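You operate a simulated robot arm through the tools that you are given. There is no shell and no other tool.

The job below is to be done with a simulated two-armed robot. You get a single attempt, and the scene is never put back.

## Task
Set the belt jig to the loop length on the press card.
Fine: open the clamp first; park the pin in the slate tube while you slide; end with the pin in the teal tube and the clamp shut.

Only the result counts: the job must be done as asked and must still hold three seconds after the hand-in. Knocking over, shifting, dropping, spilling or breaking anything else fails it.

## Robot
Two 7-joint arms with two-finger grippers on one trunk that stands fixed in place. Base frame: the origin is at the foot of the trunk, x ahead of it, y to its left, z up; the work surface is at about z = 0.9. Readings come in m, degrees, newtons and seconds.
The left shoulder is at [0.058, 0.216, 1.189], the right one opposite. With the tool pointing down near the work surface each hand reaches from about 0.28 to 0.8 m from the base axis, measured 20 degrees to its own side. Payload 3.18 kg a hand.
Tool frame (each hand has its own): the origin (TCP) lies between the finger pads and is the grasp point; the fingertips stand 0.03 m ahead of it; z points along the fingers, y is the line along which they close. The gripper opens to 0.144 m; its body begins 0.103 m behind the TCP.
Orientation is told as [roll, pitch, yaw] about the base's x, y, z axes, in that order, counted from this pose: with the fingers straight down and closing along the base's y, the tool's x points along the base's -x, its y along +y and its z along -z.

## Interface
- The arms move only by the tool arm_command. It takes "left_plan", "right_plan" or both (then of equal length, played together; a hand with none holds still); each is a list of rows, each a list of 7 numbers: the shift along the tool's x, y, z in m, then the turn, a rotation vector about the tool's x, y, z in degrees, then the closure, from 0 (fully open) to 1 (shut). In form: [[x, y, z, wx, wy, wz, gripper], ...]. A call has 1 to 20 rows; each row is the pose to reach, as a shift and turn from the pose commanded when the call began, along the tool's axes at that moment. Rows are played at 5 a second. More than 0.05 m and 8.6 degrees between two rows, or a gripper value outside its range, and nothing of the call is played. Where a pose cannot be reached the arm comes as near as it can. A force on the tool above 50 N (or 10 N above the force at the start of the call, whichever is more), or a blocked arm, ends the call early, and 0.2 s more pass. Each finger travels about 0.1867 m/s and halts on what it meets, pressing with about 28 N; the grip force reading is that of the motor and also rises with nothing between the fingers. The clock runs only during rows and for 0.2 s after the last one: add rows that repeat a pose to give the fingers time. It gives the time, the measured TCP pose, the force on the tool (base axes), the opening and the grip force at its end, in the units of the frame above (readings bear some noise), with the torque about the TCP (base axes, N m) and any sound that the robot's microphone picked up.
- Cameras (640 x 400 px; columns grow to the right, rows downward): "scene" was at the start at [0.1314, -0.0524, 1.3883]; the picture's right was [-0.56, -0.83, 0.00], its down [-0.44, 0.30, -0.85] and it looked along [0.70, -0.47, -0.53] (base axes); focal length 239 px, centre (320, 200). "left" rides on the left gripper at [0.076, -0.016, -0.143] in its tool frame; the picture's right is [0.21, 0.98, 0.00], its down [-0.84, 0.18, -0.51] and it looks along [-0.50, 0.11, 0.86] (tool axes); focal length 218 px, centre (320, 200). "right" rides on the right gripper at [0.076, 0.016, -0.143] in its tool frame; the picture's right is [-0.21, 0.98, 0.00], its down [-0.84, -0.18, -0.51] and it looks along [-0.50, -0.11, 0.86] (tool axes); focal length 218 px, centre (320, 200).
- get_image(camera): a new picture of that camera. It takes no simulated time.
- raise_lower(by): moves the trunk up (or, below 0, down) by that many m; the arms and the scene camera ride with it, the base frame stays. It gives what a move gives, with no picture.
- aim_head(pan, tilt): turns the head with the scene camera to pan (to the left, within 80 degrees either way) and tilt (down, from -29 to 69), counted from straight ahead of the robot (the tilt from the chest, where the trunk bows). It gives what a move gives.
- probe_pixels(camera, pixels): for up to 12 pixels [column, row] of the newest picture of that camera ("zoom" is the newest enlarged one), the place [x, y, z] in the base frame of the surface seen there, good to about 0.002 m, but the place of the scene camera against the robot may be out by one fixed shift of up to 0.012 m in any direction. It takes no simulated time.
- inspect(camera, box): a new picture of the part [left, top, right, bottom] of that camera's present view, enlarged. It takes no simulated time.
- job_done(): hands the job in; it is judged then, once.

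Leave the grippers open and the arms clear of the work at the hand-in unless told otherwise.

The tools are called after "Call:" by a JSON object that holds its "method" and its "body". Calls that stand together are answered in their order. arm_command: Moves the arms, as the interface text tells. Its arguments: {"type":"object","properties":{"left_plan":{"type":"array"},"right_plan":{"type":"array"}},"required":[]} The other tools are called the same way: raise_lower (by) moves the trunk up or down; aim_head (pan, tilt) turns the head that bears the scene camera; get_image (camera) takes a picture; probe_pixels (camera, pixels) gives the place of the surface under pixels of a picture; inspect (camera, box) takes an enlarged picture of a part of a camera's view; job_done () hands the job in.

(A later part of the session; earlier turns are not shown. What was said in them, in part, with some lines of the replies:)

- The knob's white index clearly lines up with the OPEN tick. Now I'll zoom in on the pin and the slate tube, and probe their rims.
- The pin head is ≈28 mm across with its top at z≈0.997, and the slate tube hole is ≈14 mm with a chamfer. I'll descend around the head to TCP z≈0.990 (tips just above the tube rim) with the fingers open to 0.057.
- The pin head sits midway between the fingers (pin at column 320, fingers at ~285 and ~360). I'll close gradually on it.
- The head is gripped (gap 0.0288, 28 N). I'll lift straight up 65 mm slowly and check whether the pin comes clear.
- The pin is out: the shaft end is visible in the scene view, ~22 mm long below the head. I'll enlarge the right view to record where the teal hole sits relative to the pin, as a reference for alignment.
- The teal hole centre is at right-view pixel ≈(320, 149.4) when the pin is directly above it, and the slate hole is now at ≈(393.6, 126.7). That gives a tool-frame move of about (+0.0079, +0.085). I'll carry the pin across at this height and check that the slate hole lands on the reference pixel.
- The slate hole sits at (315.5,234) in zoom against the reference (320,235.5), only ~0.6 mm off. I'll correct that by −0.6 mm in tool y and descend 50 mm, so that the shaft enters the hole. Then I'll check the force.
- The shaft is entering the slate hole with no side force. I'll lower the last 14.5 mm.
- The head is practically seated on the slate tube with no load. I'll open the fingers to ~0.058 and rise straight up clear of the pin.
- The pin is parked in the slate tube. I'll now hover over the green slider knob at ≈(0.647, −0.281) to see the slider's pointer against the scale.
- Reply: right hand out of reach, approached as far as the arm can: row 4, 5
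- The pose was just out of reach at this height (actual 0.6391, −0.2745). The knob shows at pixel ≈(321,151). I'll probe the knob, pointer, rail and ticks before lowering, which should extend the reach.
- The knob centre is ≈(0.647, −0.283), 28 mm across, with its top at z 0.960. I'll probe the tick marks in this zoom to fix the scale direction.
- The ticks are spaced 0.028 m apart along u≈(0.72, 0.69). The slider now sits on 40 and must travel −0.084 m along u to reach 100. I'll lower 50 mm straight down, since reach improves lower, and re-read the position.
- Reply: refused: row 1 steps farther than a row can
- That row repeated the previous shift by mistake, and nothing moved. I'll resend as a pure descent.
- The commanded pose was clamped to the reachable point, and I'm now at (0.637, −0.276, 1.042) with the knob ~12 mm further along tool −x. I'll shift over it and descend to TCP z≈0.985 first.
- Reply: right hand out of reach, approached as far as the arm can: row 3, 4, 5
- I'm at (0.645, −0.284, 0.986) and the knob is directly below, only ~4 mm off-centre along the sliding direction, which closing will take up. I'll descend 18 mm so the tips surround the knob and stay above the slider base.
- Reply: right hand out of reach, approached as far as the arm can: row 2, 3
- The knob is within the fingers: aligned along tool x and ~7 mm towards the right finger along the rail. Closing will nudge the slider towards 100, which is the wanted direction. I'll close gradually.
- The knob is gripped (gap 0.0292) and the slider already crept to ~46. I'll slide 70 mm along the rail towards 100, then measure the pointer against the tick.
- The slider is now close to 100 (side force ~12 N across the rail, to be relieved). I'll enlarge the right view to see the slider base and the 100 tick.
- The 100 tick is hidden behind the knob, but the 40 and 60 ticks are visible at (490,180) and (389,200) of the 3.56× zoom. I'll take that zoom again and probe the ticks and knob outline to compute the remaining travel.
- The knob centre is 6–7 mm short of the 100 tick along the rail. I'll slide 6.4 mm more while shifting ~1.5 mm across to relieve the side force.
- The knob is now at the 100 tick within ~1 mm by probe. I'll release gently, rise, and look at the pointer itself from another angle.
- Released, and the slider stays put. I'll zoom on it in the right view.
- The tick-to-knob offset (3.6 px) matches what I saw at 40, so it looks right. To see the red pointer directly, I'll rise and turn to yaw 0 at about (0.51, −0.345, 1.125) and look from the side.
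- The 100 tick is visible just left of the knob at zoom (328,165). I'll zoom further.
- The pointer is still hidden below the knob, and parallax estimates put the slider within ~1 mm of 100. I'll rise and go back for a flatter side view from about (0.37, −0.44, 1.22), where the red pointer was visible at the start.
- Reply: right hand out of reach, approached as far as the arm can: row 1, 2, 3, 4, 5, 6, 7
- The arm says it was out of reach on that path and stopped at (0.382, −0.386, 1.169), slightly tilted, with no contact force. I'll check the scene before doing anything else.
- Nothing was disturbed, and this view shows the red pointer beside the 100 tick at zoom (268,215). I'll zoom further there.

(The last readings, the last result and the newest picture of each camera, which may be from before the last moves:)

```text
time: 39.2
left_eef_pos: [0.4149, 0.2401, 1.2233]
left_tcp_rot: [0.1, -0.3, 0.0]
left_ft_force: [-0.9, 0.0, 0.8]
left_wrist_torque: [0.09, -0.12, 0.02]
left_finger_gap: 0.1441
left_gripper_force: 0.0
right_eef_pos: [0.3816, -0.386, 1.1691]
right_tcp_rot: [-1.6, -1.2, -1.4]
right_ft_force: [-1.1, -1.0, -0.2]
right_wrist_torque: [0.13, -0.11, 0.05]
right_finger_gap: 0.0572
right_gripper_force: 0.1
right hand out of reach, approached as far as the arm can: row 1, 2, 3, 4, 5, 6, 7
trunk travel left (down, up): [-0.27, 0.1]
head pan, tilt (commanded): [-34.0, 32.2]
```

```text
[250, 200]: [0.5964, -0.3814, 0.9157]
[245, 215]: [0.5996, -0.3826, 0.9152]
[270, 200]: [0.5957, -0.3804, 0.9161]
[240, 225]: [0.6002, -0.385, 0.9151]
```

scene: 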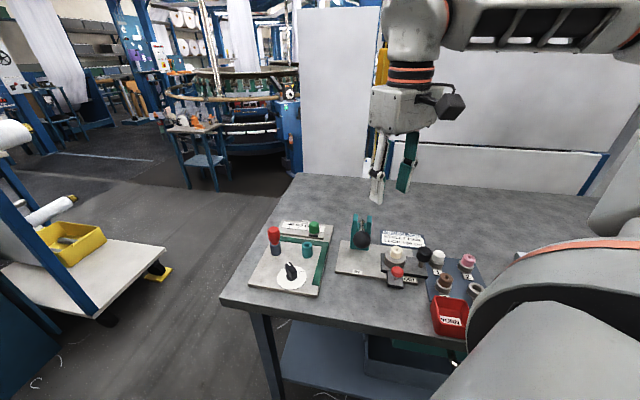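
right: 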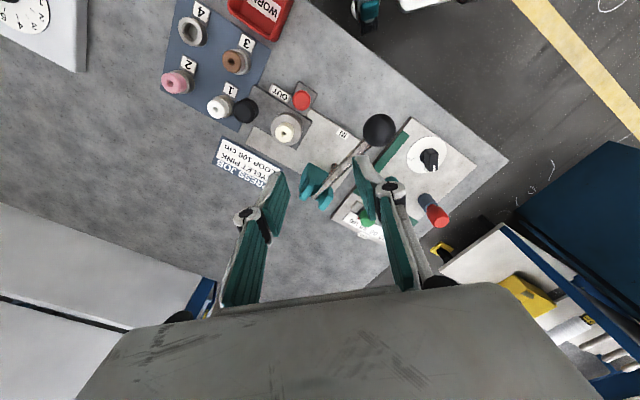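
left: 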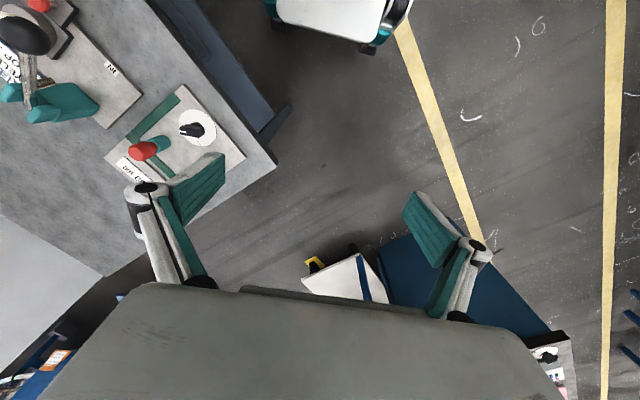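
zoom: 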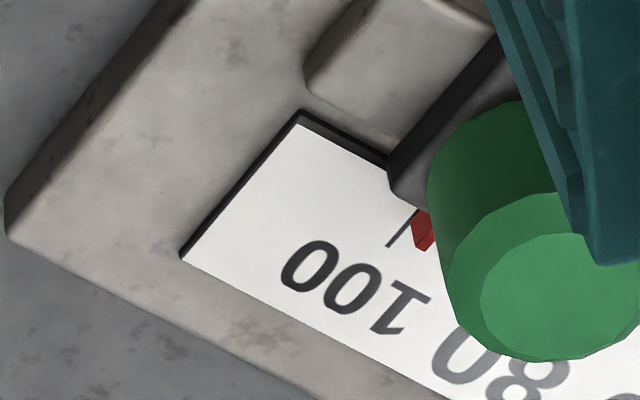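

The red pointer is at zoom (424,230) beside the 100 tick running (413,210)–(388,246). I'll probe the pointer's 3D place and the tick to take the parallax out.

Call:
{"method": "probe_pixels", "body": {"camera": "zoom", "pixels": [[424, 244], [420, 232], [428, 232], [415, 222], [426, 215], [430, 240], [389, 244], [395, 236], [402, 226], [409, 216], [400, 180], [450, 130]]}}

```text
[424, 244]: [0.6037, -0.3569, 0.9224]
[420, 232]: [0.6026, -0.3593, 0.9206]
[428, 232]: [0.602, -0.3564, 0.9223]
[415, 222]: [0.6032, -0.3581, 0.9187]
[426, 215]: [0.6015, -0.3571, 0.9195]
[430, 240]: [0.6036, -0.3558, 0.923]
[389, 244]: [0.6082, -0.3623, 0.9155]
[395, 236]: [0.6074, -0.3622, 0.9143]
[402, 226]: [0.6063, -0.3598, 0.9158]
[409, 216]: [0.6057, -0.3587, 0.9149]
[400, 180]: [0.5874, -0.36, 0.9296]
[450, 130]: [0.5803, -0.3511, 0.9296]
```

By probe, the pointer tip's place along the rail (0.1813–0.1825) matches the 100 tick (0.1821) within ~0.5–1 mm. The earlier hover view matches too: the observed offset of 3.6 px equals the computed 3.6 px. So the slider is on 100. Next I'll move back over the jig, level the hand, and head for the pin at the slate tube.

Call:
{"method": "arm_command", "body": {"right_plan": [[-0.03, 0.014, 0.004, -1.6, 1.2, -1.4, 0.6], [-0.06, 0.028, 0.01, -1.6, 1.2, -1.4, 0.6], [-0.09, 0.042, 0.015, -1.6, 1.2, -1.4, 0.6], [-0.118, 0.056, 0.019, -1.6, 1.2, -1.4, 0.6], [-0.118, 0.056, 0.019, -1.6, 1.2, -1.4, 0.6]]}}

Call:
{"method": "get_image", "body": {"camera": "right"}}

```text
time: 40.4
left_eef_pos: [0.4181, 0.2439, 1.2222]
left_tcp_rot: [0.0, 0.1, 0.0]
left_ft_force: [0.8, -0.5, -0.3]
left_wrist_torque: [-0.02, -0.01, 0.03]
left_finger_gap: 0.144
left_gripper_force: 0.1
right_eef_pos: [0.4324, -0.3619, 1.16]
right_tcp_rot: [0.6, 0.1, -0.3]
right_ft_force: [0.3, 0.5, 0.1]
right_wrist_torque: [-0.05, -0.02, 0.01]
right_finger_gap: 0.0574
right_gripper_force: 0.0
right hand out of reach, approached as far as the arm can: row 1, 2, 3, 4, 5
trunk travel left (down, up): [-0.27, 0.1]
head pan, tilt (commanded): [-34.0, 32.2]
```

```text
taken
```

right: 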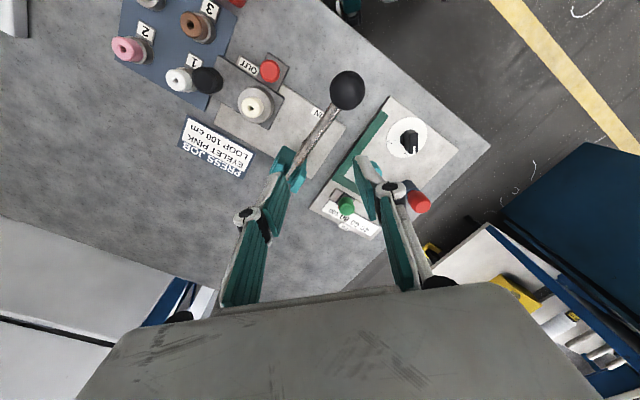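

The arm only made partial progress to (0.432, −0.362, 1.16), so this yaw-0 posture is near a joint limit. I'll turn to yaw −45°, where reach was fine, and head to the earlier hover point (0.530, −0.284, 1.10). The path passes well above the lever rod.

Call:
{"method": "arm_command", "body": {"right_plan": [[-0.012, 0.01, 0.0, 0, 0, 7, 0.6], [-0.03, 0.024, 0.005, 0, 0, 14, 0.6], [-0.048, 0.038, 0.015, 0, 0, 21, 0.6], [-0.066, 0.052, 0.03, 0, 0, 28, 0.6], [-0.082, 0.065, 0.045, 0, 0, 35, 0.6], [-0.098, 0.078, 0.06, 0, 0, 42, 0.6], [-0.098, 0.078, 0.06, 0, 0, 45, 0.6], [-0.098, 0.078, 0.06, 0, 0, 45, 0.6]]}}

Call:
{"method": "get_image", "body": {"camera": "right"}}

Call:
{"method": "get_image", "body": {"camera": "scene"}}

```text
time: 42.2
left_eef_pos: [0.4191, 0.2422, 1.2219]
left_tcp_rot: [0.0, 0.0, 0.0]
left_ft_force: [0.5, -0.6, -0.4]
left_wrist_torque: [-0.02, -0.01, 0.02]
left_finger_gap: 0.144
left_gripper_force: 0.1
right_eef_pos: [0.5289, -0.2814, 1.1038]
right_tcp_rot: [0.6, 2.1, -43.6]
right_ft_force: [-0.1, 0.1, 0.5]
right_wrist_torque: [0.02, 0.0, 0.0]
right_finger_gap: 0.0575
right_gripper_force: 0.0
trunk travel left (down, up): [-0.27, 0.1]
head pan, tilt (commanded): [-34.0, 32.2]
```

```text
taken
```

right: 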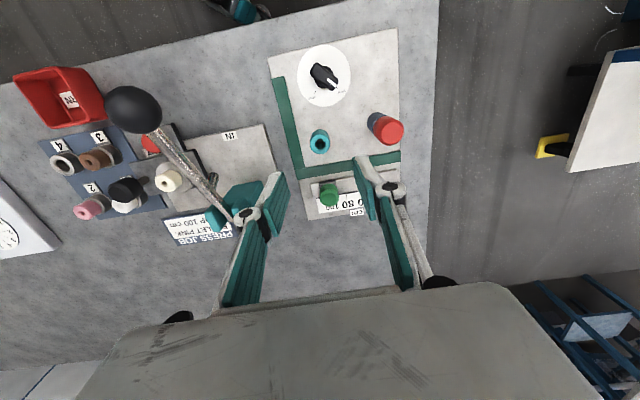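

```text
taken
```

scene: 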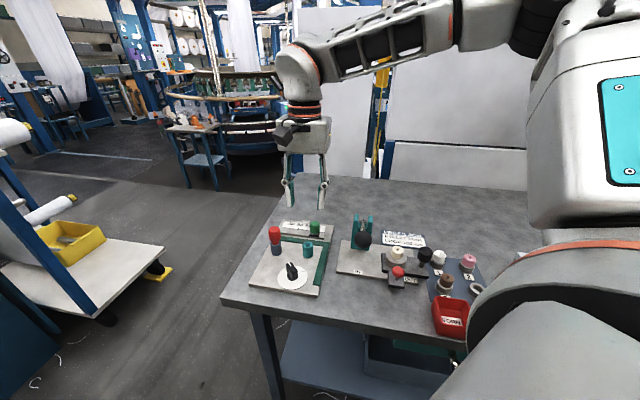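

I'm back at (0.529, −0.281, 1.104), but with a 2° tilt and yaw −43.6. I'll level the hand, set yaw −45°, and move over the parked pin at ≈(0.584, −0.2175).

Call:
{"method": "arm_command", "body": {"right_plan": [[0.0008, 0.017, 0, 0.6, -2.1, 1.4, 0.6], [0.0016, 0.034, 0, 0.6, -2.1, 1.4, 0.6], [0.0023, 0.051, 0, 0.6, -2.1, 1.4, 0.6], [0.003, 0.068, 0, 0.6, -2.1, 1.4, 0.6], [0.0038, 0.0847, 0, 0.6, -2.1, 1.4, 0.6], [0.0038, 0.0847, 0, 0.6, -2.1, 1.4, 0.6]]}}

Call:
{"method": "get_image", "body": {"camera": "right"}}

Call:
{"method": "inspect", "body": {"camera": "right", "box": [290, 115, 350, 175]}}

```text
time: 43.6
left_eef_pos: [0.417, 0.2428, 1.2232]
left_tcp_rot: [0.0, -0.1, 0.0]
left_ft_force: [-0.6, -0.2, -0.2]
left_wrist_torque: [-0.04, -0.01, 0.01]
left_finger_gap: 0.1441
left_gripper_force: 0.0
right_eef_pos: [0.5836, -0.2181, 1.1063]
right_tcp_rot: [0.0, 0.0, -45.1]
right_ft_force: [-0.4, 0.3, 0.1]
right_wrist_torque: [0.0, -0.04, 0.0]
right_finger_gap: 0.0578
right_gripper_force: 0.1
trunk travel left (down, up): [-0.27, 0.1]
head pan, tilt (commanded): [-34.0, 32.2]
```

```text
taken
```

right: 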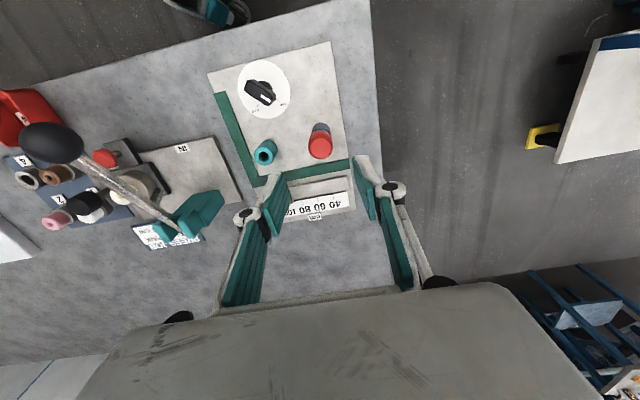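

```text
6.67 times, centred on (320, 145) of right
```

zoom: 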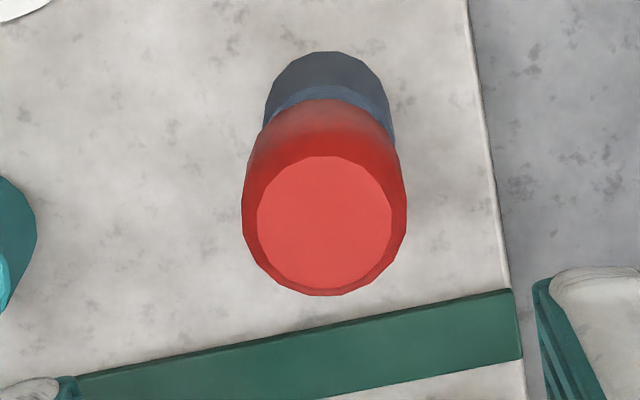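

The hand is level and the pin's top shows at ≈(320.8,148.3), within ~1 mm of directly below. I'll descend to TCP z≈0.991 around the head.

Call:
{"method": "arm_command", "body": {"right_plan": [[-0.0004, 0.0003, 0.025, 0, 0, 0, 0.6], [-0.0008, 0.0005, 0.05, 0, 0, 0, 0.6], [-0.0008, 0.0005, 0.075, 0, 0, 0, 0.6], [-0.0008, 0.0005, 0.1, 0, 0, 0, 0.6], [-0.0008, 0.0005, 0.115, 0, 0, 0, 0.6], [-0.0008, 0.0005, 0.115, 0, 0, 0, 0.6]]}}

Call:
{"method": "inspect", "body": {"camera": "right", "box": [260, 130, 380, 230]}}

Call:
{"method": "inspect", "body": {"camera": "scene", "box": [240, 180, 340, 280]}}

```text
time: 45.0
left_eef_pos: [0.4185, 0.2432, 1.2215]
left_tcp_rot: [0.0, 0.0, 0.0]
left_ft_force: [-0.6, 0.2, -0.2]
left_wrist_torque: [-0.02, 0.0, 0.04]
left_finger_gap: 0.1442
left_gripper_force: 0.0
right_eef_pos: [0.5848, -0.2187, 0.9918]
right_tcp_rot: [0.0, -0.1, -45.0]
right_ft_force: [1.8, 0.2, -0.8]
right_wrist_torque: [0.0, 0.0, 0.01]
right_finger_gap: 0.0574
right_gripper_force: 0.0
trunk travel left (down, up): [-0.27, 0.1]
head pan, tilt (commanded): [-34.0, 32.2]
```

```text
4.00 times, centred on (320, 180) of right
```

zoom: 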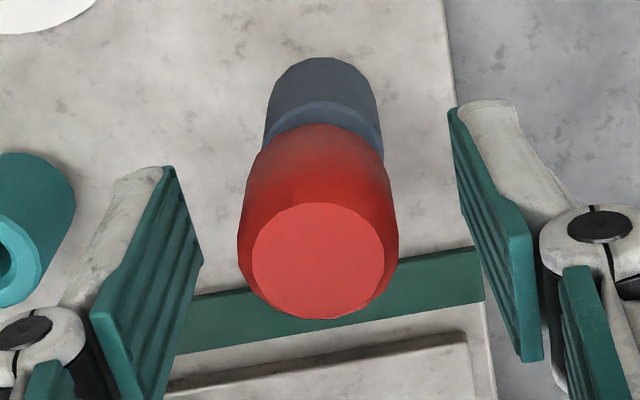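

```text
4.00 times, centred on (290, 230) of scene
```

zoom: 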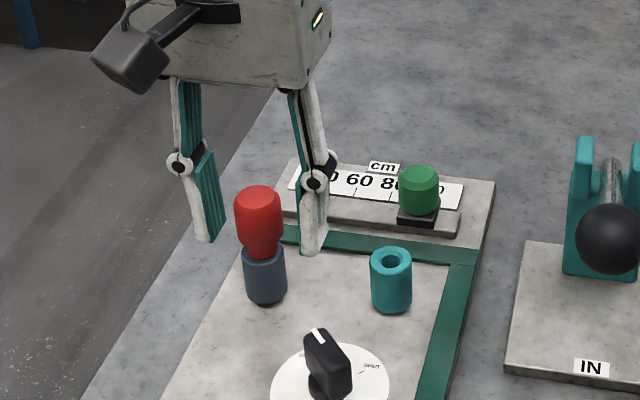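

The head is centred between the fingers. I'll close gradually on it.

Call:
{"method": "arm_command", "body": {"right_plan": [[0, 0, 0, 0, 0, 0, 0.7], [0, 0, 0, 0, 0, 0, 0.76], [0, 0, 0, 0, 0, 0, 0.82], [0, 0, 0, 0, 0, 0, 0.9], [0, 0, 0, 0, 0, 0, 1], [0, 0, 0, 0, 0, 0, 1]]}}

Call:
{"method": "inspect", "body": {"camera": "right", "box": [260, 130, 380, 230]}}

```text
time: 46.4
left_eef_pos: [0.4179, 0.2421, 1.2214]
left_tcp_rot: [0.0, 0.1, 0.0]
left_ft_force: [-0.2, -0.2, 0.1]
left_wrist_torque: [0.02, 0.02, 0.02]
left_finger_gap: 0.144
left_gripper_force: 0.1
right_eef_pos: [0.5849, -0.2174, 0.9908]
right_tcp_rot: [0.0, 0.1, -45.0]
right_ft_force: [0.2, 0.1, -0.6]
right_wrist_torque: [0.05, -0.02, 0.02]
right_finger_gap: 0.0291
right_gripper_force: 27.9
trunk travel left (down, up): [-0.27, 0.1]
head pan, tilt (commanded): [-34.0, 32.2]
```

```text
4.00 times, centred on (320, 180) of right
```

zoom: 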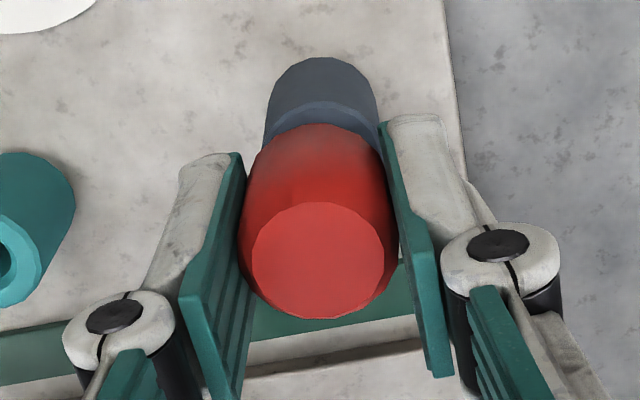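

Gripped (gap 0.0291, almost no side force). I'll lift straight up 65 mm and record the slate hole's pixel as the reference.

Call:
{"method": "arm_command", "body": {"right_plan": [[0, 0, -0.008, 0, 0, 0, 1], [0, 0, -0.016, 0, 0, 0, 1], [0, 0, -0.026, 0, 0, 0, 1], [0, 0, -0.036, 0, 0, 0, 1], [0, 0, -0.046, 0, 0, 0, 1], [0, 0, -0.056, 0, 0, 0, 1], [0, 0, -0.065, 0, 0, 0, 1], [0, 0, -0.065, 0, 0, 0, 1]]}}

Call:
{"method": "inspect", "body": {"camera": "right", "box": [295, 120, 345, 170]}}

Call:
{"method": "inspect", "body": {"camera": "scene", "box": [240, 180, 340, 280]}}

```text
time: 48.2
left_eef_pos: [0.4184, 0.242, 1.2206]
left_tcp_rot: [0.0, 0.1, 0.0]
left_ft_force: [0.1, 1.1, 0.3]
left_wrist_torque: [-0.01, -0.02, 0.01]
left_finger_gap: 0.1436
left_gripper_force: 0.1
right_eef_pos: [0.5845, -0.2175, 1.0568]
right_tcp_rot: [0.0, 0.0, -44.9]
right_ft_force: [0.1, -0.3, -0.4]
right_wrist_torque: [0.01, -0.01, 0.0]
right_finger_gap: 0.0288
right_gripper_force: 28.3
trunk travel left (down, up): [-0.27, 0.1]
head pan, tilt (commanded): [-34.0, 32.2]
```

```text
8.00 times, centred on (320, 145) of right
```

zoom: 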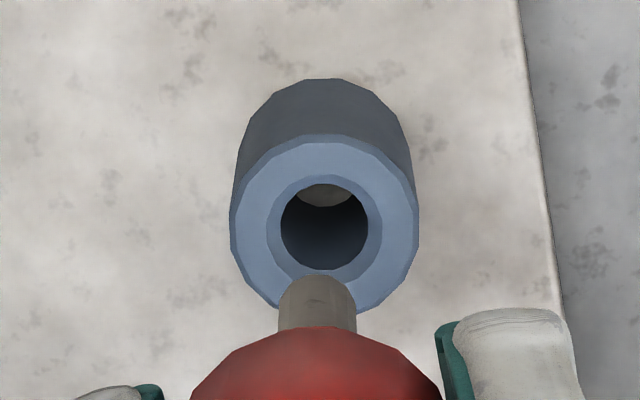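

```text
4.00 times, centred on (290, 230) of scene
```

zoom: 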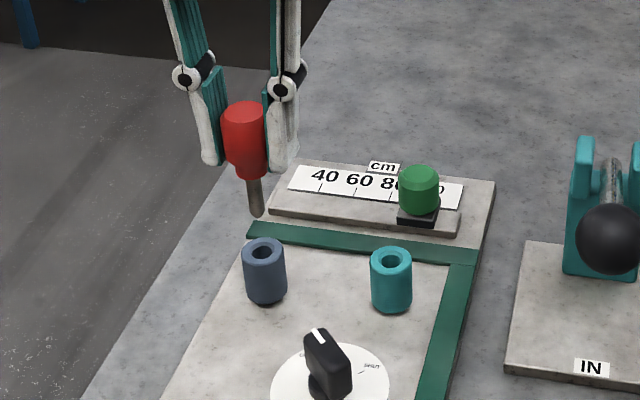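

The slate hole is at zoom (324.5,226.5) and the shaft centre at x≈317.5, so the pin sits ~1 mm off the hole centre within its clearance. I'll carry the pin back to the teal tube with tool shift (−0.0082, −0.0835), aiming for the hole centre at zoom ≈(318,226).

Call:
{"method": "arm_command", "body": {"right_plan": [[-0.002, -0.02, 0, 0, 0, 0, 1], [-0.004, -0.042, 0, 0, 0, 0, 1], [-0.006, -0.064, 0, 0, 0, 0, 1], [-0.0082, -0.0835, 0, 0, 0, 0, 1], [-0.0082, -0.0835, 0, 0, 0, 0, 1], [-0.0082, -0.0835, 0, 0, 0, 0, 1]]}}

Call:
{"method": "inspect", "body": {"camera": "right", "box": [295, 120, 345, 170]}}

Call:
{"method": "inspect", "body": {"camera": "scene", "box": [255, 180, 355, 280]}}

```text
time: 49.6
left_eef_pos: [0.4194, 0.2437, 1.2219]
left_tcp_rot: [0.0, 0.0, 0.0]
left_ft_force: [-0.4, 0.7, 0.2]
left_wrist_torque: [0.0, 0.0, -0.01]
left_finger_gap: 0.1439
left_gripper_force: 0.1
right_eef_pos: [0.5308, -0.2836, 1.0554]
right_tcp_rot: [0.0, 0.1, -45.1]
right_ft_force: [-0.2, 0.4, -0.5]
right_wrist_torque: [0.02, 0.0, 0.03]
right_finger_gap: 0.0287
right_gripper_force: 27.9
trunk travel left (down, up): [-0.27, 0.1]
head pan, tilt (commanded): [-34.0, 32.2]
```

```text
8.00 times, centred on (320, 145) of right
```

zoom: 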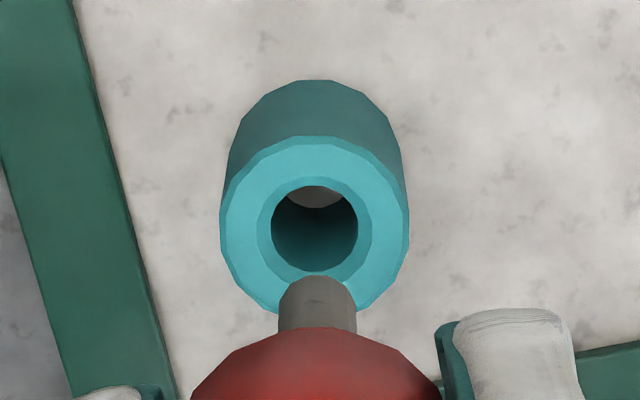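

```text
4.00 times, centred on (305, 230) of scene
```

zoom: 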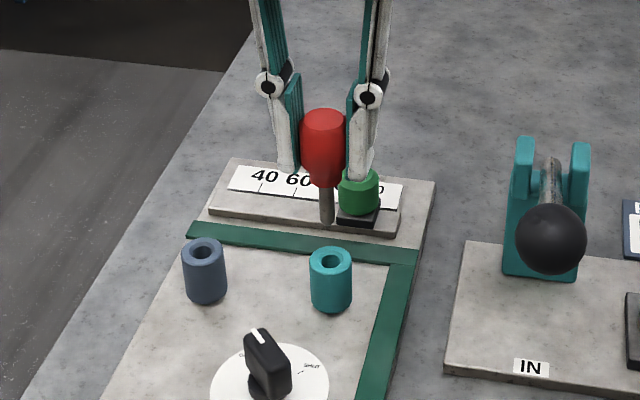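

The teal hole is at (314.5,228.5) with the shaft at (317.5,275), only ~0.4 mm off each way. I'll apply that small correction and descend 50 mm.

Call:
{"method": "arm_command", "body": {"right_plan": [[-0.0003, -0.0005, 0.015, 0, 0, 0, 1], [-0.0003, -0.0005, 0.028, 0, 0, 0, 1], [-0.0003, -0.0005, 0.036, 0, 0, 0, 1], [-0.0003, -0.0005, 0.042, 0, 0, 0, 1], [-0.0003, -0.0005, 0.046, 0, 0, 0, 1], [-0.0003, -0.0005, 0.05, 0, 0, 0, 1]]}}

Call:
{"method": "inspect", "body": {"camera": "scene", "box": [255, 180, 355, 280]}}

Call:
{"method": "inspect", "body": {"camera": "right", "box": [280, 120, 360, 200]}}

```text
time: 51.0
left_eef_pos: [0.4185, 0.2419, 1.222]
left_tcp_rot: [0.0, 0.0, 0.0]
left_ft_force: [-0.1, -0.7, -0.6]
left_wrist_torque: [0.0, 0.01, 0.04]
left_finger_gap: 0.1441
left_gripper_force: 0.0
right_eef_pos: [0.5318, -0.2838, 1.0042]
right_tcp_rot: [0.0, 0.0, -45.0]
right_ft_force: [-0.4, -0.4, -1.3]
right_wrist_torque: [0.03, 0.01, 0.02]
right_finger_gap: 0.0289
right_gripper_force: 27.7
trunk travel left (down, up): [-0.27, 0.1]
head pan, tilt (commanded): [-34.0, 32.2]
```

```text
4.00 times, centred on (305, 230) of scene
```

zoom: 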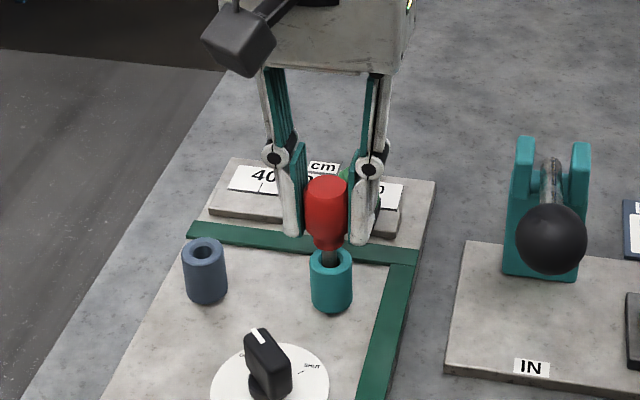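

```text
5.00 times, centred on (320, 160) of right
```

zoom: 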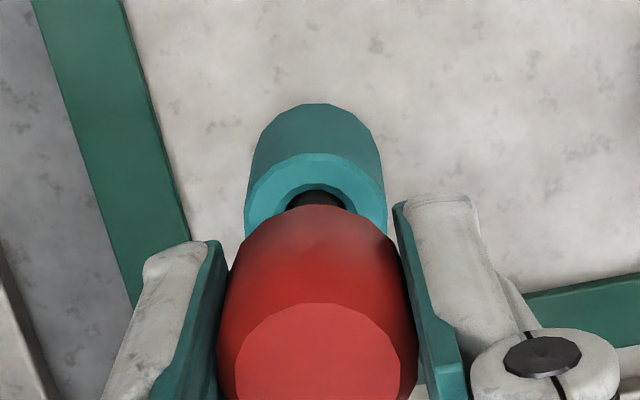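

The shaft is entering the teal hole with no side load. I'll lower the final ~14.8 mm.

Call:
{"method": "arm_command", "body": {"right_plan": [[0, 0, 0.005, 0, 0, 0, 1], [0, 0, 0.01, 0, 0, 0, 1], [0, 0, 0.013, 0, 0, 0, 1], [0, 0, 0.0148, 0, 0, 0, 1], [0, 0, 0.0148, 0, 0, 0, 1]]}}

Call:
{"method": "inspect", "body": {"camera": "scene", "box": [255, 180, 355, 280]}}

```text
time: 52.2
left_eef_pos: [0.42, 0.2421, 1.2203]
left_tcp_rot: [0.0, -0.2, 0.0]
left_ft_force: [-0.2, 0.4, 0.0]
left_wrist_torque: [-0.03, 0.01, 0.0]
left_finger_gap: 0.1441
left_gripper_force: 0.1
right_eef_pos: [0.5316, -0.2826, 0.9903]
right_tcp_rot: [-0.2, 0.1, -45.0]
right_ft_force: [0.7, 1.0, -1.5]
right_wrist_torque: [-0.01, -0.02, -0.01]
right_finger_gap: 0.0291
right_gripper_force: 27.9
trunk travel left (down, up): [-0.27, 0.1]
head pan, tilt (commanded): [-34.0, 32.2]
```

```text
4.00 times, centred on (305, 230) of scene
```

zoom: 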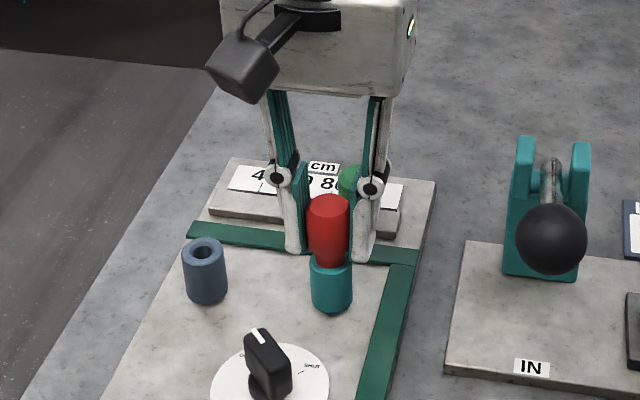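

The pin is seated in the teal tube. I'll open the fingers gently and rise clear.

Call:
{"method": "arm_command", "body": {"right_plan": [[0, 0, 0.0005, 0, 0, 0, 0.9], [0, 0, 0.0005, 0, 0, 0, 0.75], [0, 0, 0.0005, 0, 0, 0, 0.6], [0, 0, 0.0005, 0, 0, 0, 0.6], [0, 0, -0.02, 0, 0, 0, 0.6], [0, 0, -0.05, 0, 0, 0, 0.6], [0, 0, -0.08, 0, 0, 0, 0.6], [0, 0, -0.105, 0, 0, 0, 0.6], [0, 0, -0.105, 0, 0, 0, 0.6]]}}

Call:
{"method": "get_image", "body": {"camera": "right"}}

Call:
{"method": "inspect", "body": {"camera": "scene", "box": [255, 190, 355, 290]}}

```text
time: 54.2
left_eef_pos: [0.4179, 0.2424, 1.2222]
left_tcp_rot: [0.0, 0.1, 0.0]
left_ft_force: [0.1, 0.1, -0.4]
left_wrist_torque: [0.0, -0.01, 0.03]
left_finger_gap: 0.1441
left_gripper_force: 0.1
right_eef_pos: [0.5314, -0.2839, 1.0963]
right_tcp_rot: [-0.1, -0.1, -45.0]
right_ft_force: [0.1, -0.3, 0.7]
right_wrist_torque: [-0.02, -0.04, 0.03]
right_finger_gap: 0.0576
right_gripper_force: 0.0
trunk travel left (down, up): [-0.27, 0.1]
head pan, tilt (commanded): [-34.0, 32.2]
```

```text
taken
```

right: 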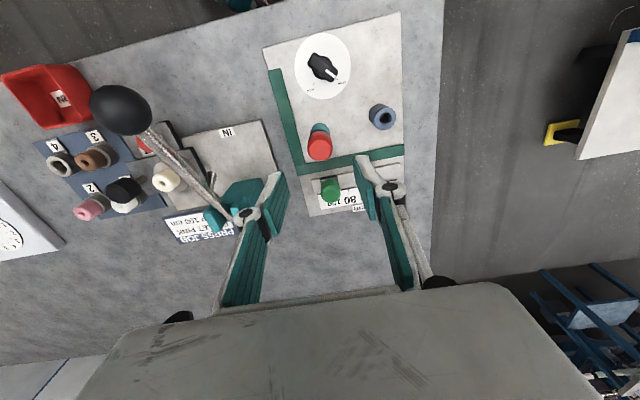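

```text
4.00 times, centred on (305, 240) of scene
```

zoom: 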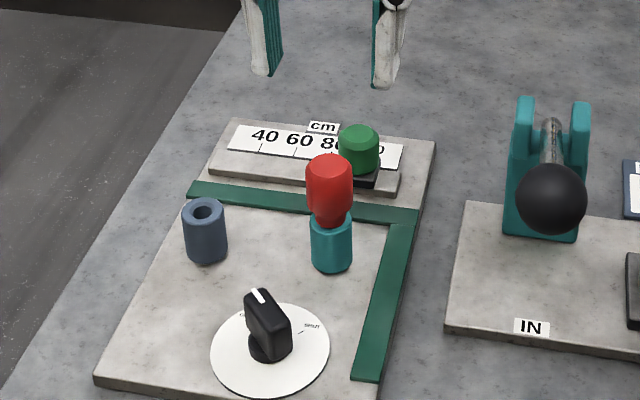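

The pin is back in the teal tube and the slider is on 100. Next I'll move over the dial at ≈(0.489, −0.2128) and turn to yaw ≈ −1°, so the fingers straddle the bar in its OPEN position.

Call:
{"method": "arm_command", "body": {"right_plan": [[0.011, 0.003, 0, 0, 0, -6.3, 0.6], [0.023, 0.006, 0, 0, 0, -12.6, 0.6], [0.034, 0.009, 0, 0, 0, -18.9, 0.6], [0.046, 0.012, 0, 0, 0, -25.2, 0.6], [0.057, 0.0145, 0, 0, 0, -31.5, 0.6], [0.069, 0.0175, 0, 0, 0, -37.8, 0.6], [0.0803, 0.0203, 0, 0, 0, -44, 0.6], [0.0803, 0.0203, 0, 0, 0, -44, 0.6]]}}

Call:
{"method": "get_image", "body": {"camera": "right"}}

Call:
{"method": "inspect", "body": {"camera": "right", "box": [285, 105, 355, 175]}}

```text
time: 56.0
left_eef_pos: [0.4188, 0.2425, 1.2218]
left_tcp_rot: [-0.1, 0.1, 0.0]
left_ft_force: [-0.6, -0.6, 0.0]
left_wrist_torque: [0.0, 0.03, 0.0]
left_finger_gap: 0.1439
left_gripper_force: 0.0
right_eef_pos: [0.4888, -0.2128, 1.0958]
right_tcp_rot: [-0.1, 0.0, -0.9]
right_ft_force: [-0.1, 0.5, 0.1]
right_wrist_torque: [0.0, -0.02, 0.01]
right_finger_gap: 0.0579
right_gripper_force: 0.1
trunk travel left (down, up): [-0.27, 0.1]
head pan, tilt (commanded): [-34.0, 32.2]
```

```text
taken
```

right: 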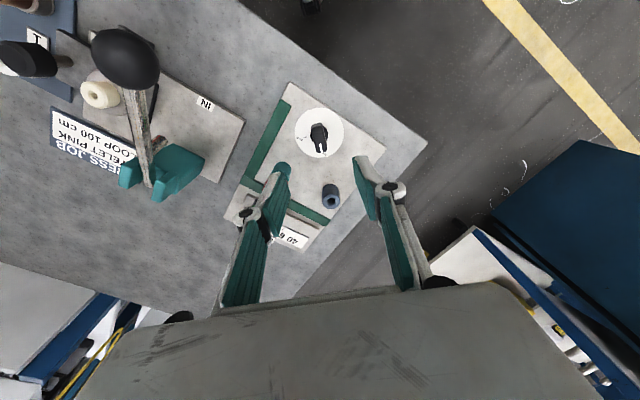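

```text
5.71 times, centred on (320, 140) of right
```

zoom: 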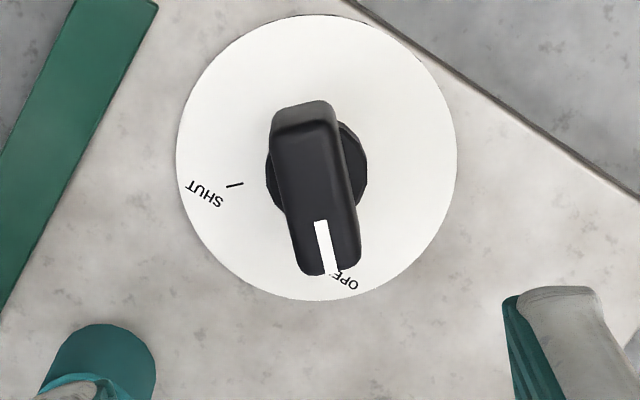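

I'm centred over the dial with the bar between the fingers (bar at ≈(319,139), as predicted). I'll descend to TCP z≈0.957.

Call:
{"method": "arm_command", "body": {"right_plan": [[0, 0, 0.03, 0, 0, 0, 0.65], [0, 0, 0.06, 0, 0, 0, 0.65], [0, 0, 0.09, 0, 0, 0, 0.65], [0, 0, 0.115, 0, 0, 0, 0.65], [0, 0, 0.13, 0, 0, 0, 0.65], [0, 0, 0.1385, 0, 0, 0, 0.65], [0, 0, 0.1385, 0, 0, 0, 0.65]]}}

Call:
{"method": "inspect", "body": {"camera": "right", "box": [250, 110, 400, 220]}}

Call:
{"method": "inspect", "body": {"camera": "scene", "box": [240, 190, 350, 300]}}

```text
time: 57.6
left_eef_pos: [0.4187, 0.2446, 1.222]
left_tcp_rot: [0.0, 0.0, 0.0]
left_ft_force: [0.0, 1.2, -0.6]
left_wrist_torque: [0.0, -0.02, 0.01]
left_finger_gap: 0.144
left_gripper_force: 0.0
right_eef_pos: [0.4894, -0.2117, 0.958]
right_tcp_rot: [0.0, 0.1, -1.0]
right_ft_force: [0.8, -0.1, -0.1]
right_wrist_torque: [0.0, 0.03, 0.01]
right_finger_gap: 0.0504
right_gripper_force: 0.0
trunk travel left (down, up): [-0.27, 0.1]
head pan, tilt (commanded): [-34.0, 32.2]
```

```text
3.64 times, centred on (325, 165) of right
```

zoom: 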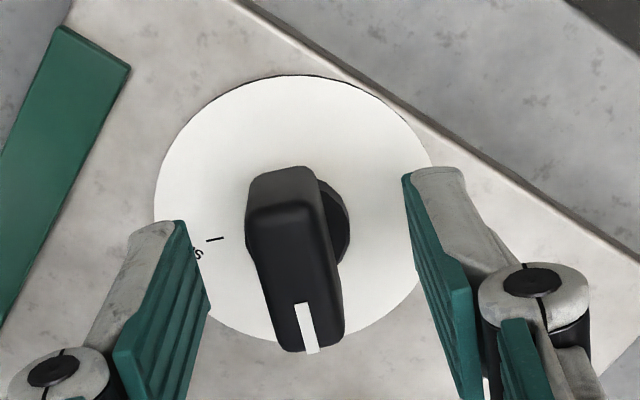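

```text
3.64 times, centred on (295, 245) of scene
```

zoom: 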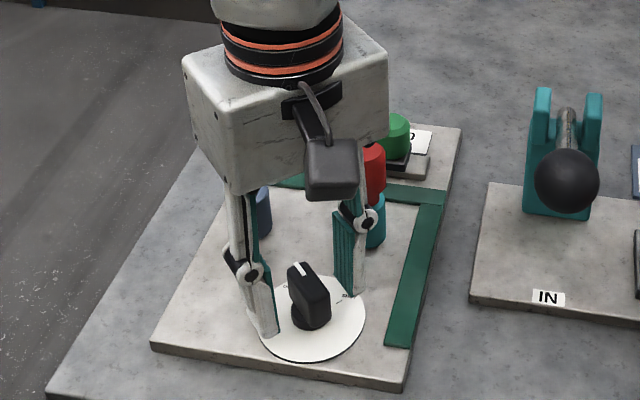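

The bar is centred between the fingers. I'll close on it.

Call:
{"method": "arm_command", "body": {"right_plan": [[0, 0, 0, 0, 0, 0, 0.75], [0, 0, 0, 0, 0, 0, 0.83], [0, 0, 0, 0, 0, 0, 0.88], [0, 0, 0, 0, 0, 0, 0.95], [0, 0, 0, 0, 0, 0, 1], [0, 0, 0, 0, 0, 0, 1]]}}

Call:
{"method": "inspect", "body": {"camera": "right", "box": [250, 110, 400, 220]}}

```text
time: 59.0
left_eef_pos: [0.4191, 0.2425, 1.2218]
left_tcp_rot: [0.0, 0.0, 0.0]
left_ft_force: [-0.6, -0.3, 0.1]
left_wrist_torque: [0.0, -0.01, 0.0]
left_finger_gap: 0.1438
left_gripper_force: 0.0
right_eef_pos: [0.4897, -0.2135, 0.9571]
right_tcp_rot: [0.0, 0.1, -1.0]
right_ft_force: [-1.0, -9.7, 0.4]
right_wrist_torque: [-0.33, 0.26, 0.07]
right_finger_gap: 0.0159
right_gripper_force: 45.1
trunk travel left (down, up): [-0.27, 0.1]
head pan, tilt (commanded): [-34.0, 32.2]
```

```text
3.64 times, centred on (325, 165) of right
```

zoom: 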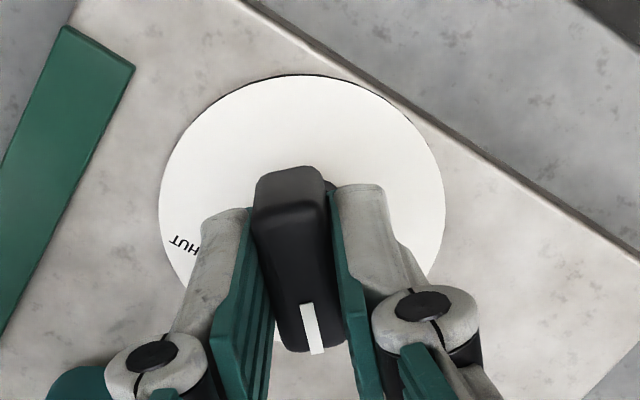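

The grip closed with ~10 N sideways, because the knob axis is ~1.3 mm towards −y. I'll relieve that and turn clockwise 45° first.

Call:
{"method": "arm_command", "body": {"right_plan": [[0, -0.0013, 0, 0, 0, 0, 1], [0, -0.0013, 0, 0, 0, 7.5, 1], [0, -0.0013, 0, 0, 0, 15, 1], [0, -0.0013, 0, 0, 0, 22.5, 1], [0, -0.0013, 0, 0, 0, 30, 1], [0, -0.0013, 0, 0, 0, 37.5, 1], [0, -0.0013, 0, 0, 0, 45, 1]]}}

Call:
{"method": "inspect", "body": {"camera": "right", "box": [250, 110, 400, 220]}}

```text
time: 60.6
left_eef_pos: [0.4187, 0.2426, 1.2225]
left_tcp_rot: [0.0, 0.1, 0.0]
left_ft_force: [-0.1, -0.2, -0.3]
left_wrist_torque: [0.03, 0.02, -0.01]
left_finger_gap: 0.1439
left_gripper_force: 0.2
right_eef_pos: [0.4884, -0.213, 0.9571]
right_tcp_rot: [0.0, 0.0, -45.9]
right_ft_force: [1.4, 3.4, -0.1]
right_wrist_torque: [0.19, -0.07, 0.0]
right_finger_gap: 0.016
right_gripper_force: 45.3
trunk travel left (down, up): [-0.27, 0.1]
head pan, tilt (commanded): [-34.0, 32.2]
```

```text
3.64 times, centred on (325, 165) of right
```

zoom: 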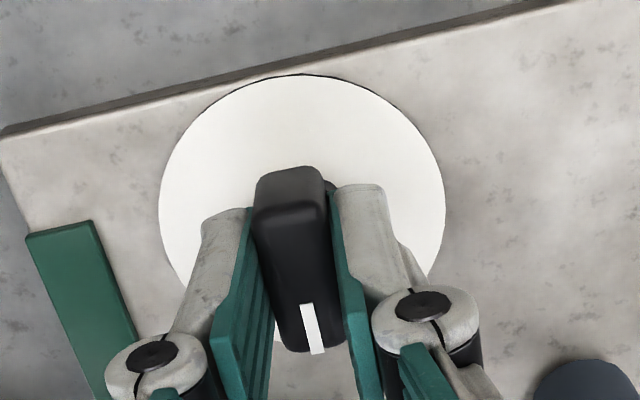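

The knob is turning with only ~3.5 N. I'll turn the remaining 44.9° to yaw ≈ −90.8°, where the knob originally stood at SHUT.

Call:
{"method": "arm_command", "body": {"right_plan": [[0, 0, 0, 0, 0, 7.5, 1], [0, 0, 0, 0, 0, 15, 1], [0, 0, 0, 0, 0, 22.5, 1], [0, 0, 0, 0, 0, 30, 1], [0, 0, 0, 0, 0, 37.5, 1], [0, 0, 0, 0, 0, 44.9, 1], [0, 0, 0, 0, 0, 44.9, 1]]}}

Call:
{"method": "inspect", "body": {"camera": "right", "box": [250, 110, 400, 220]}}

```text
time: 62.2
left_eef_pos: [0.4194, 0.2429, 1.2211]
left_tcp_rot: [0.0, 0.0, 0.1]
left_ft_force: [-0.7, 0.4, 0.6]
left_wrist_torque: [0.02, 0.04, -0.01]
left_finger_gap: 0.1442
left_gripper_force: 0.1
right_eef_pos: [0.4888, -0.2137, 0.9581]
right_tcp_rot: [0.0, 0.0, -90.9]
right_ft_force: [4.1, 8.2, -1.0]
right_wrist_torque: [0.62, -0.14, 0.14]
right_finger_gap: 0.0163
right_gripper_force: 45.3
trunk travel left (down, up): [-0.27, 0.1]
head pan, tilt (commanded): [-34.0, 32.2]
```

```text
3.64 times, centred on (325, 165) of right
```

zoom: 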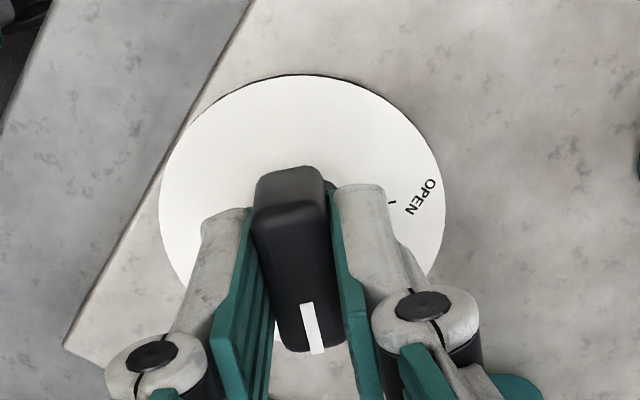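

The knob is back to SHUT orientation (yaw −90.9°) with a slight resisting torque, as at a stop. I'll relieve the small side force, open gently, and rise straight up.

Call:
{"method": "arm_command", "body": {"right_plan": [[0.001, 0.0005, 0, 0, 0, 0, 1], [0.001, 0.0005, 0, 0, 0, 0, 0.8], [0.001, 0.0005, 0, 0, 0, 0, 0.65], [0.001, 0.0005, 0, 0, 0, 0, 0.65], [0.001, 0.0005, -0.03, 0, 0, 0, 0.65], [0.001, 0.0005, -0.07, 0, 0, 0, 0.65], [0.001, 0.0005, -0.115, 0, 0, 0, 0.65], [0.001, 0.0005, -0.115, 0, 0, 0, 0.65]]}}

Call:
{"method": "get_image", "body": {"camera": "right"}}

Call:
{"method": "inspect", "body": {"camera": "right", "box": [300, 115, 345, 165]}}

Call:
{"method": "inspect", "body": {"camera": "scene", "box": [240, 200, 350, 300]}}

```text
time: 64.0
left_eef_pos: [0.4192, 0.2414, 1.2218]
left_tcp_rot: [0.0, -0.1, 0.0]
left_ft_force: [-0.2, -0.3, 0.5]
left_wrist_torque: [0.03, 0.0, -0.01]
left_finger_gap: 0.1437
left_gripper_force: 0.0
right_eef_pos: [0.4909, -0.2138, 1.0724]
right_tcp_rot: [-0.1, 0.0, -90.9]
right_ft_force: [0.0, 0.1, -0.9]
right_wrist_torque: [-0.01, -0.03, 0.01]
right_finger_gap: 0.0502
right_gripper_force: 0.1
trunk travel left (down, up): [-0.27, 0.1]
head pan, tilt (commanded): [-34.0, 32.2]
```

```text
taken
```

right: 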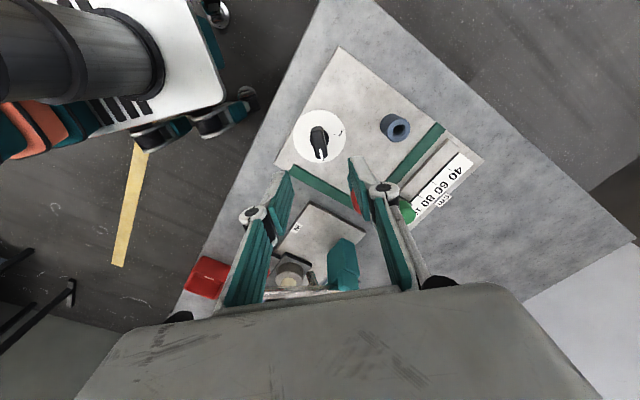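

```text
8.00 times, centred on (322, 140) of right
```

zoom: 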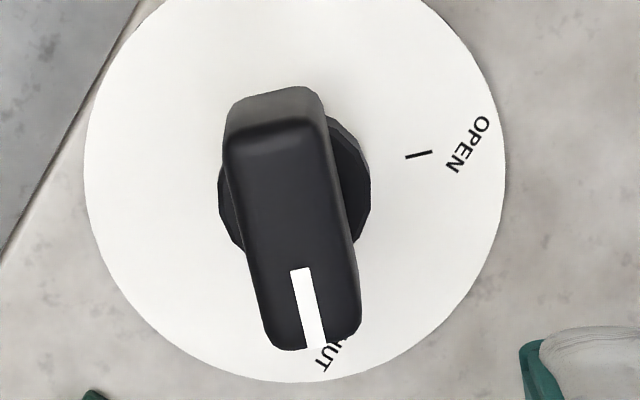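

```text
4.00 times, centred on (295, 250) of scene
```

zoom: 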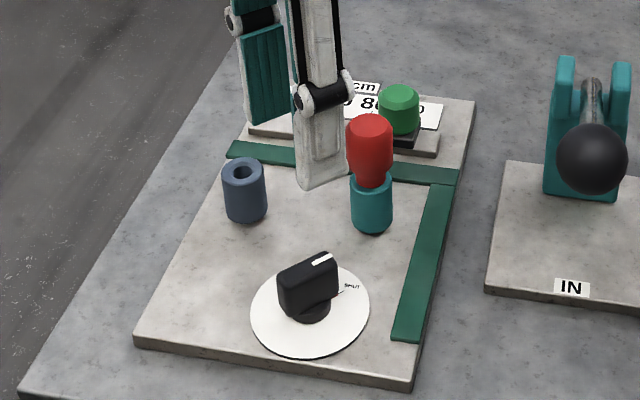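

The knob looks as at the start. I'll verify the pointer angle by probing the white index, and compare the scene close-up of the SHUT tick.

Call:
{"method": "probe_pixels", "body": {"camera": "right", "pixels": [[319, 149], [321, 157], [316, 130], [318, 140]]}}

Call:
{"method": "inspect", "body": {"camera": "scene", "box": [270, 255, 320, 295]}}

Call:
{"method": "inspect", "body": {"camera": "right", "box": [300, 120, 345, 165]}}

Call:
{"method": "probe_pixels", "body": {"camera": "zoom", "pixels": [[298, 258], [304, 290], [312, 330], [270, 120], [250, 120], [310, 120], [262, 250], [345, 240]]}}

```text
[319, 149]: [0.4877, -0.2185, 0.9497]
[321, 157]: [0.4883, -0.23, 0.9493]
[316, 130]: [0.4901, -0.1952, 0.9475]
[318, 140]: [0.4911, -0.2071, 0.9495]
```

```text
10.00 times, centred on (295, 275) of scene
```

zoom: 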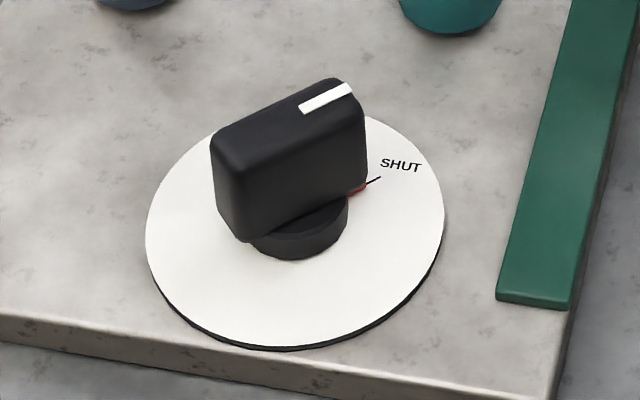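

```text
8.89 times, centred on (322, 142) of right
```

zoom: 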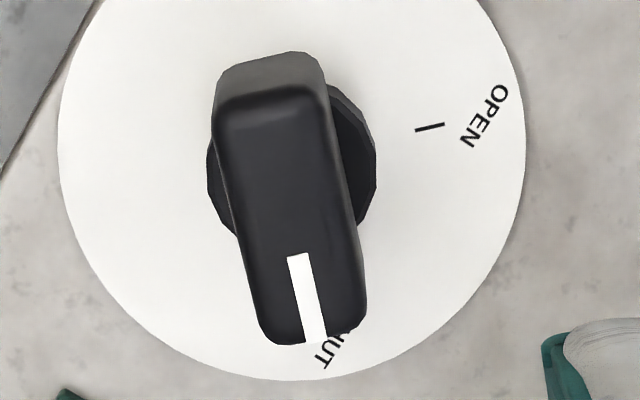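

```text
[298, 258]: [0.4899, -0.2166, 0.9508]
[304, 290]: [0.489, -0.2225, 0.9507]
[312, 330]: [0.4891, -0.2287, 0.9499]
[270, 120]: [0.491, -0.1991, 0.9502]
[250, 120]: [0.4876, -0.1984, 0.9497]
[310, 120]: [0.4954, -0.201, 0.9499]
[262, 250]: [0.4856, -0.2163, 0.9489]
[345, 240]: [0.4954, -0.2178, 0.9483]
```

The red mark on the knob skirt sits right at the SHUT tick, so the clamp is shut. I'll take one last precise look at the slider from above: hover over it at yaw −45° at z≈1.10.

Call:
{"method": "arm_command", "body": {"right_plan": [[0, 0, -0.028, 0, 0, 0, 0.6], [-0.018, 0.014, -0.028, 0, 0, -6.5, 0.6], [-0.036, 0.028, -0.028, 0, 0, -13, 0.6], [-0.054, 0.042, -0.028, 0, 0, -19.5, 0.6], [-0.072, 0.056, -0.028, 0, 0, -26, 0.6], [-0.09, 0.07, -0.028, 0, 0, -32.5, 0.6], [-0.108, 0.084, -0.028, 0, 0, -39, 0.6], [-0.1262, 0.097, -0.028, 0, 0, -45.9, 0.6], [-0.1262, 0.097, -0.028, 0, 0, -45.9, 0.6]]}}

Call:
{"method": "get_image", "body": {"camera": "right"}}

Call:
{"method": "inspect", "body": {"camera": "right", "box": [295, 115, 350, 175]}}

```text
time: 66.0
left_eef_pos: [0.4179, 0.2434, 1.2217]
left_tcp_rot: [0.0, 0.0, 0.0]
left_ft_force: [-0.2, -1.0, -0.3]
left_wrist_torque: [-0.01, 0.01, -0.01]
left_finger_gap: 0.1438
left_gripper_force: 0.1
right_eef_pos: [0.5844, -0.3397, 1.1005]
right_tcp_rot: [0.0, 0.0, -44.9]
right_ft_force: [0.3, 0.1, 0.2]
right_wrist_torque: [0.01, -0.02, 0.0]
right_finger_gap: 0.0577
right_gripper_force: 0.1
trunk travel left (down, up): [-0.27, 0.1]
head pan, tilt (commanded): [-34.0, 32.2]
```

```text
taken
```

right: 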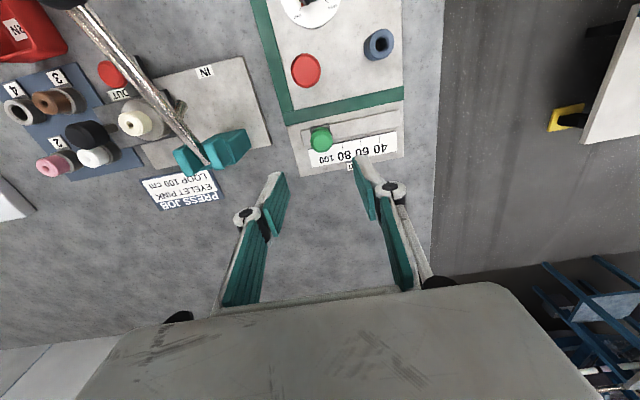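

```text
6.67 times, centred on (322, 145) of right
```

zoom: 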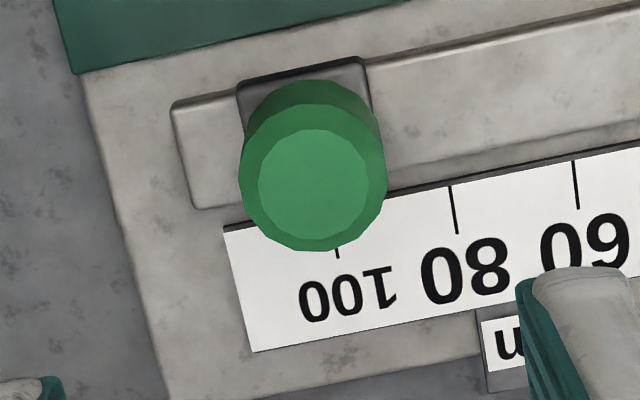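

The offset between knob and 100 tick is again ≈3.5 px. From the camera geometry that puts the slider within ~0.5 mm of the 100 tick. Pin in teal, slate empty, clamp shut. I'll now retreat up and back, away from the jig, and open the gripper fully.

Call:
{"method": "arm_command", "body": {"right_plan": [[0, 0, -0.02, 0, 0, 0, 0.6], [0.03, 0.002, -0.03, 0, 0, 0, 0.6], [0.062, 0.005, -0.04, 0, 0, 0, 0.6], [0.094, 0.007, -0.05, 0, 0, 0, 0.6], [0.126, 0.009, -0.06, 0, 0, 0, 0.6], [0.158, 0.012, -0.07, 0, 0, 0, 0.5], [0.19, 0.014, -0.08, 0, 0, 0, 0.3], [0.22, 0.016, -0.09, 0, 0, 0, 0.1], [0.25, 0.0187, -0.1, 0, 0, 0, 0], [0.25, 0.0187, -0.1, 0, 0, 0, 0], [0.25, 0.0187, -0.1, 0, 0, 0, 0]]}}

Call:
{"method": "get_image", "body": {"camera": "scene"}}

Call:
{"method": "inspect", "body": {"camera": "scene", "box": [230, 200, 360, 310]}}

Call:
{"method": "get_image", "body": {"camera": "right"}}

```text
time: 68.4
left_eef_pos: [0.419, 0.243, 1.2214]
left_tcp_rot: [0.0, 0.0, 0.0]
left_ft_force: [0.2, 0.3, 0.2]
left_wrist_torque: [-0.01, 0.03, -0.01]
left_finger_gap: 0.1437
left_gripper_force: 0.0
right_eef_pos: [0.4213, -0.1507, 1.2007]
right_tcp_rot: [0.0, 0.1, -45.0]
right_ft_force: [0.0, -0.2, 0.0]
right_wrist_torque: [0.02, 0.01, -0.01]
right_finger_gap: 0.1437
right_gripper_force: 0.1
trunk travel left (down, up): [-0.27, 0.1]
head pan, tilt (commanded): [-34.0, 32.2]
```

```text
taken
```

scene: 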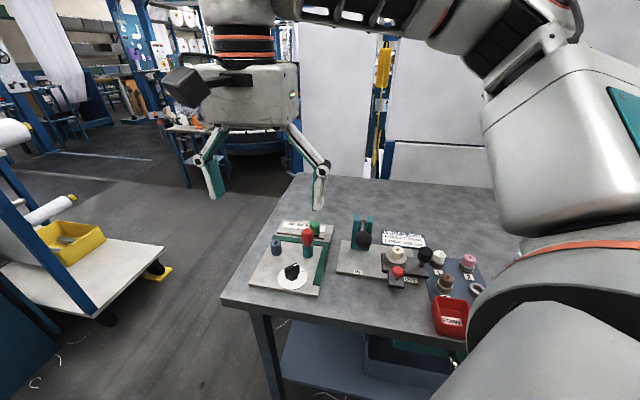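

```text
3.64 times, centred on (295, 255) of scene
```

zoom: 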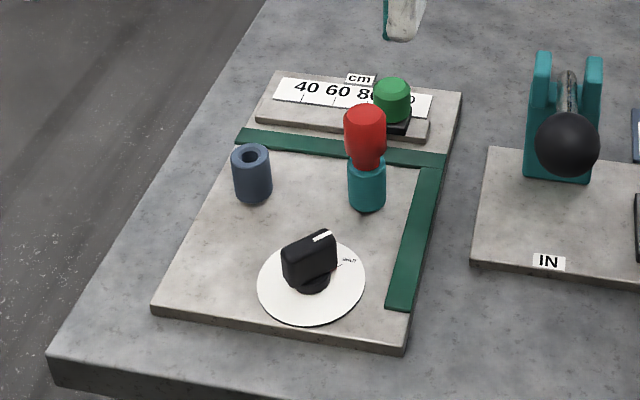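

```text
taken
```

right: 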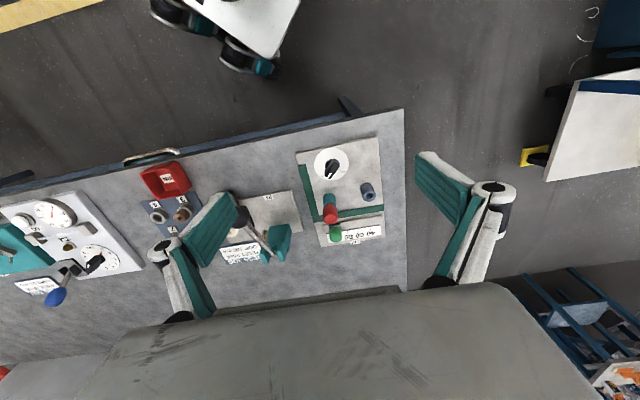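

The final view shows the green slider at 100, the red pin seated in the teal tube and the slate tube empty. The clamp knob is at SHUT, both grippers are open and the arms are clear, with nothing else disturbed. I'll hand the job in.

Call:
{"method": "job_done", "body": {}}

```text
The job is handed in.
```

The belt jig is set to 100 cm, the loop length on the press card, and I've handed the job in. I don't have the judge's verdict.

- **Order:** I opened the clamp first, parked the pin in the slate tube, and only then slid the slider from 40 to 100.
- **Slider:** by the camera measurements it sits within about 0.5–1 mm of the 100 tick, which is under 1 cm on the scale. It didn't shift when I shut the clamp.
- **Pin:** it is seated back in the teal tube, and the slate tube is empty.
- **Clamp:** the knob is back at SHUT, with its red mark on the SHUT tick.

Both grippers are open and the arms are clear of the work. Nothing else looked moved or knocked over in the last pictures.
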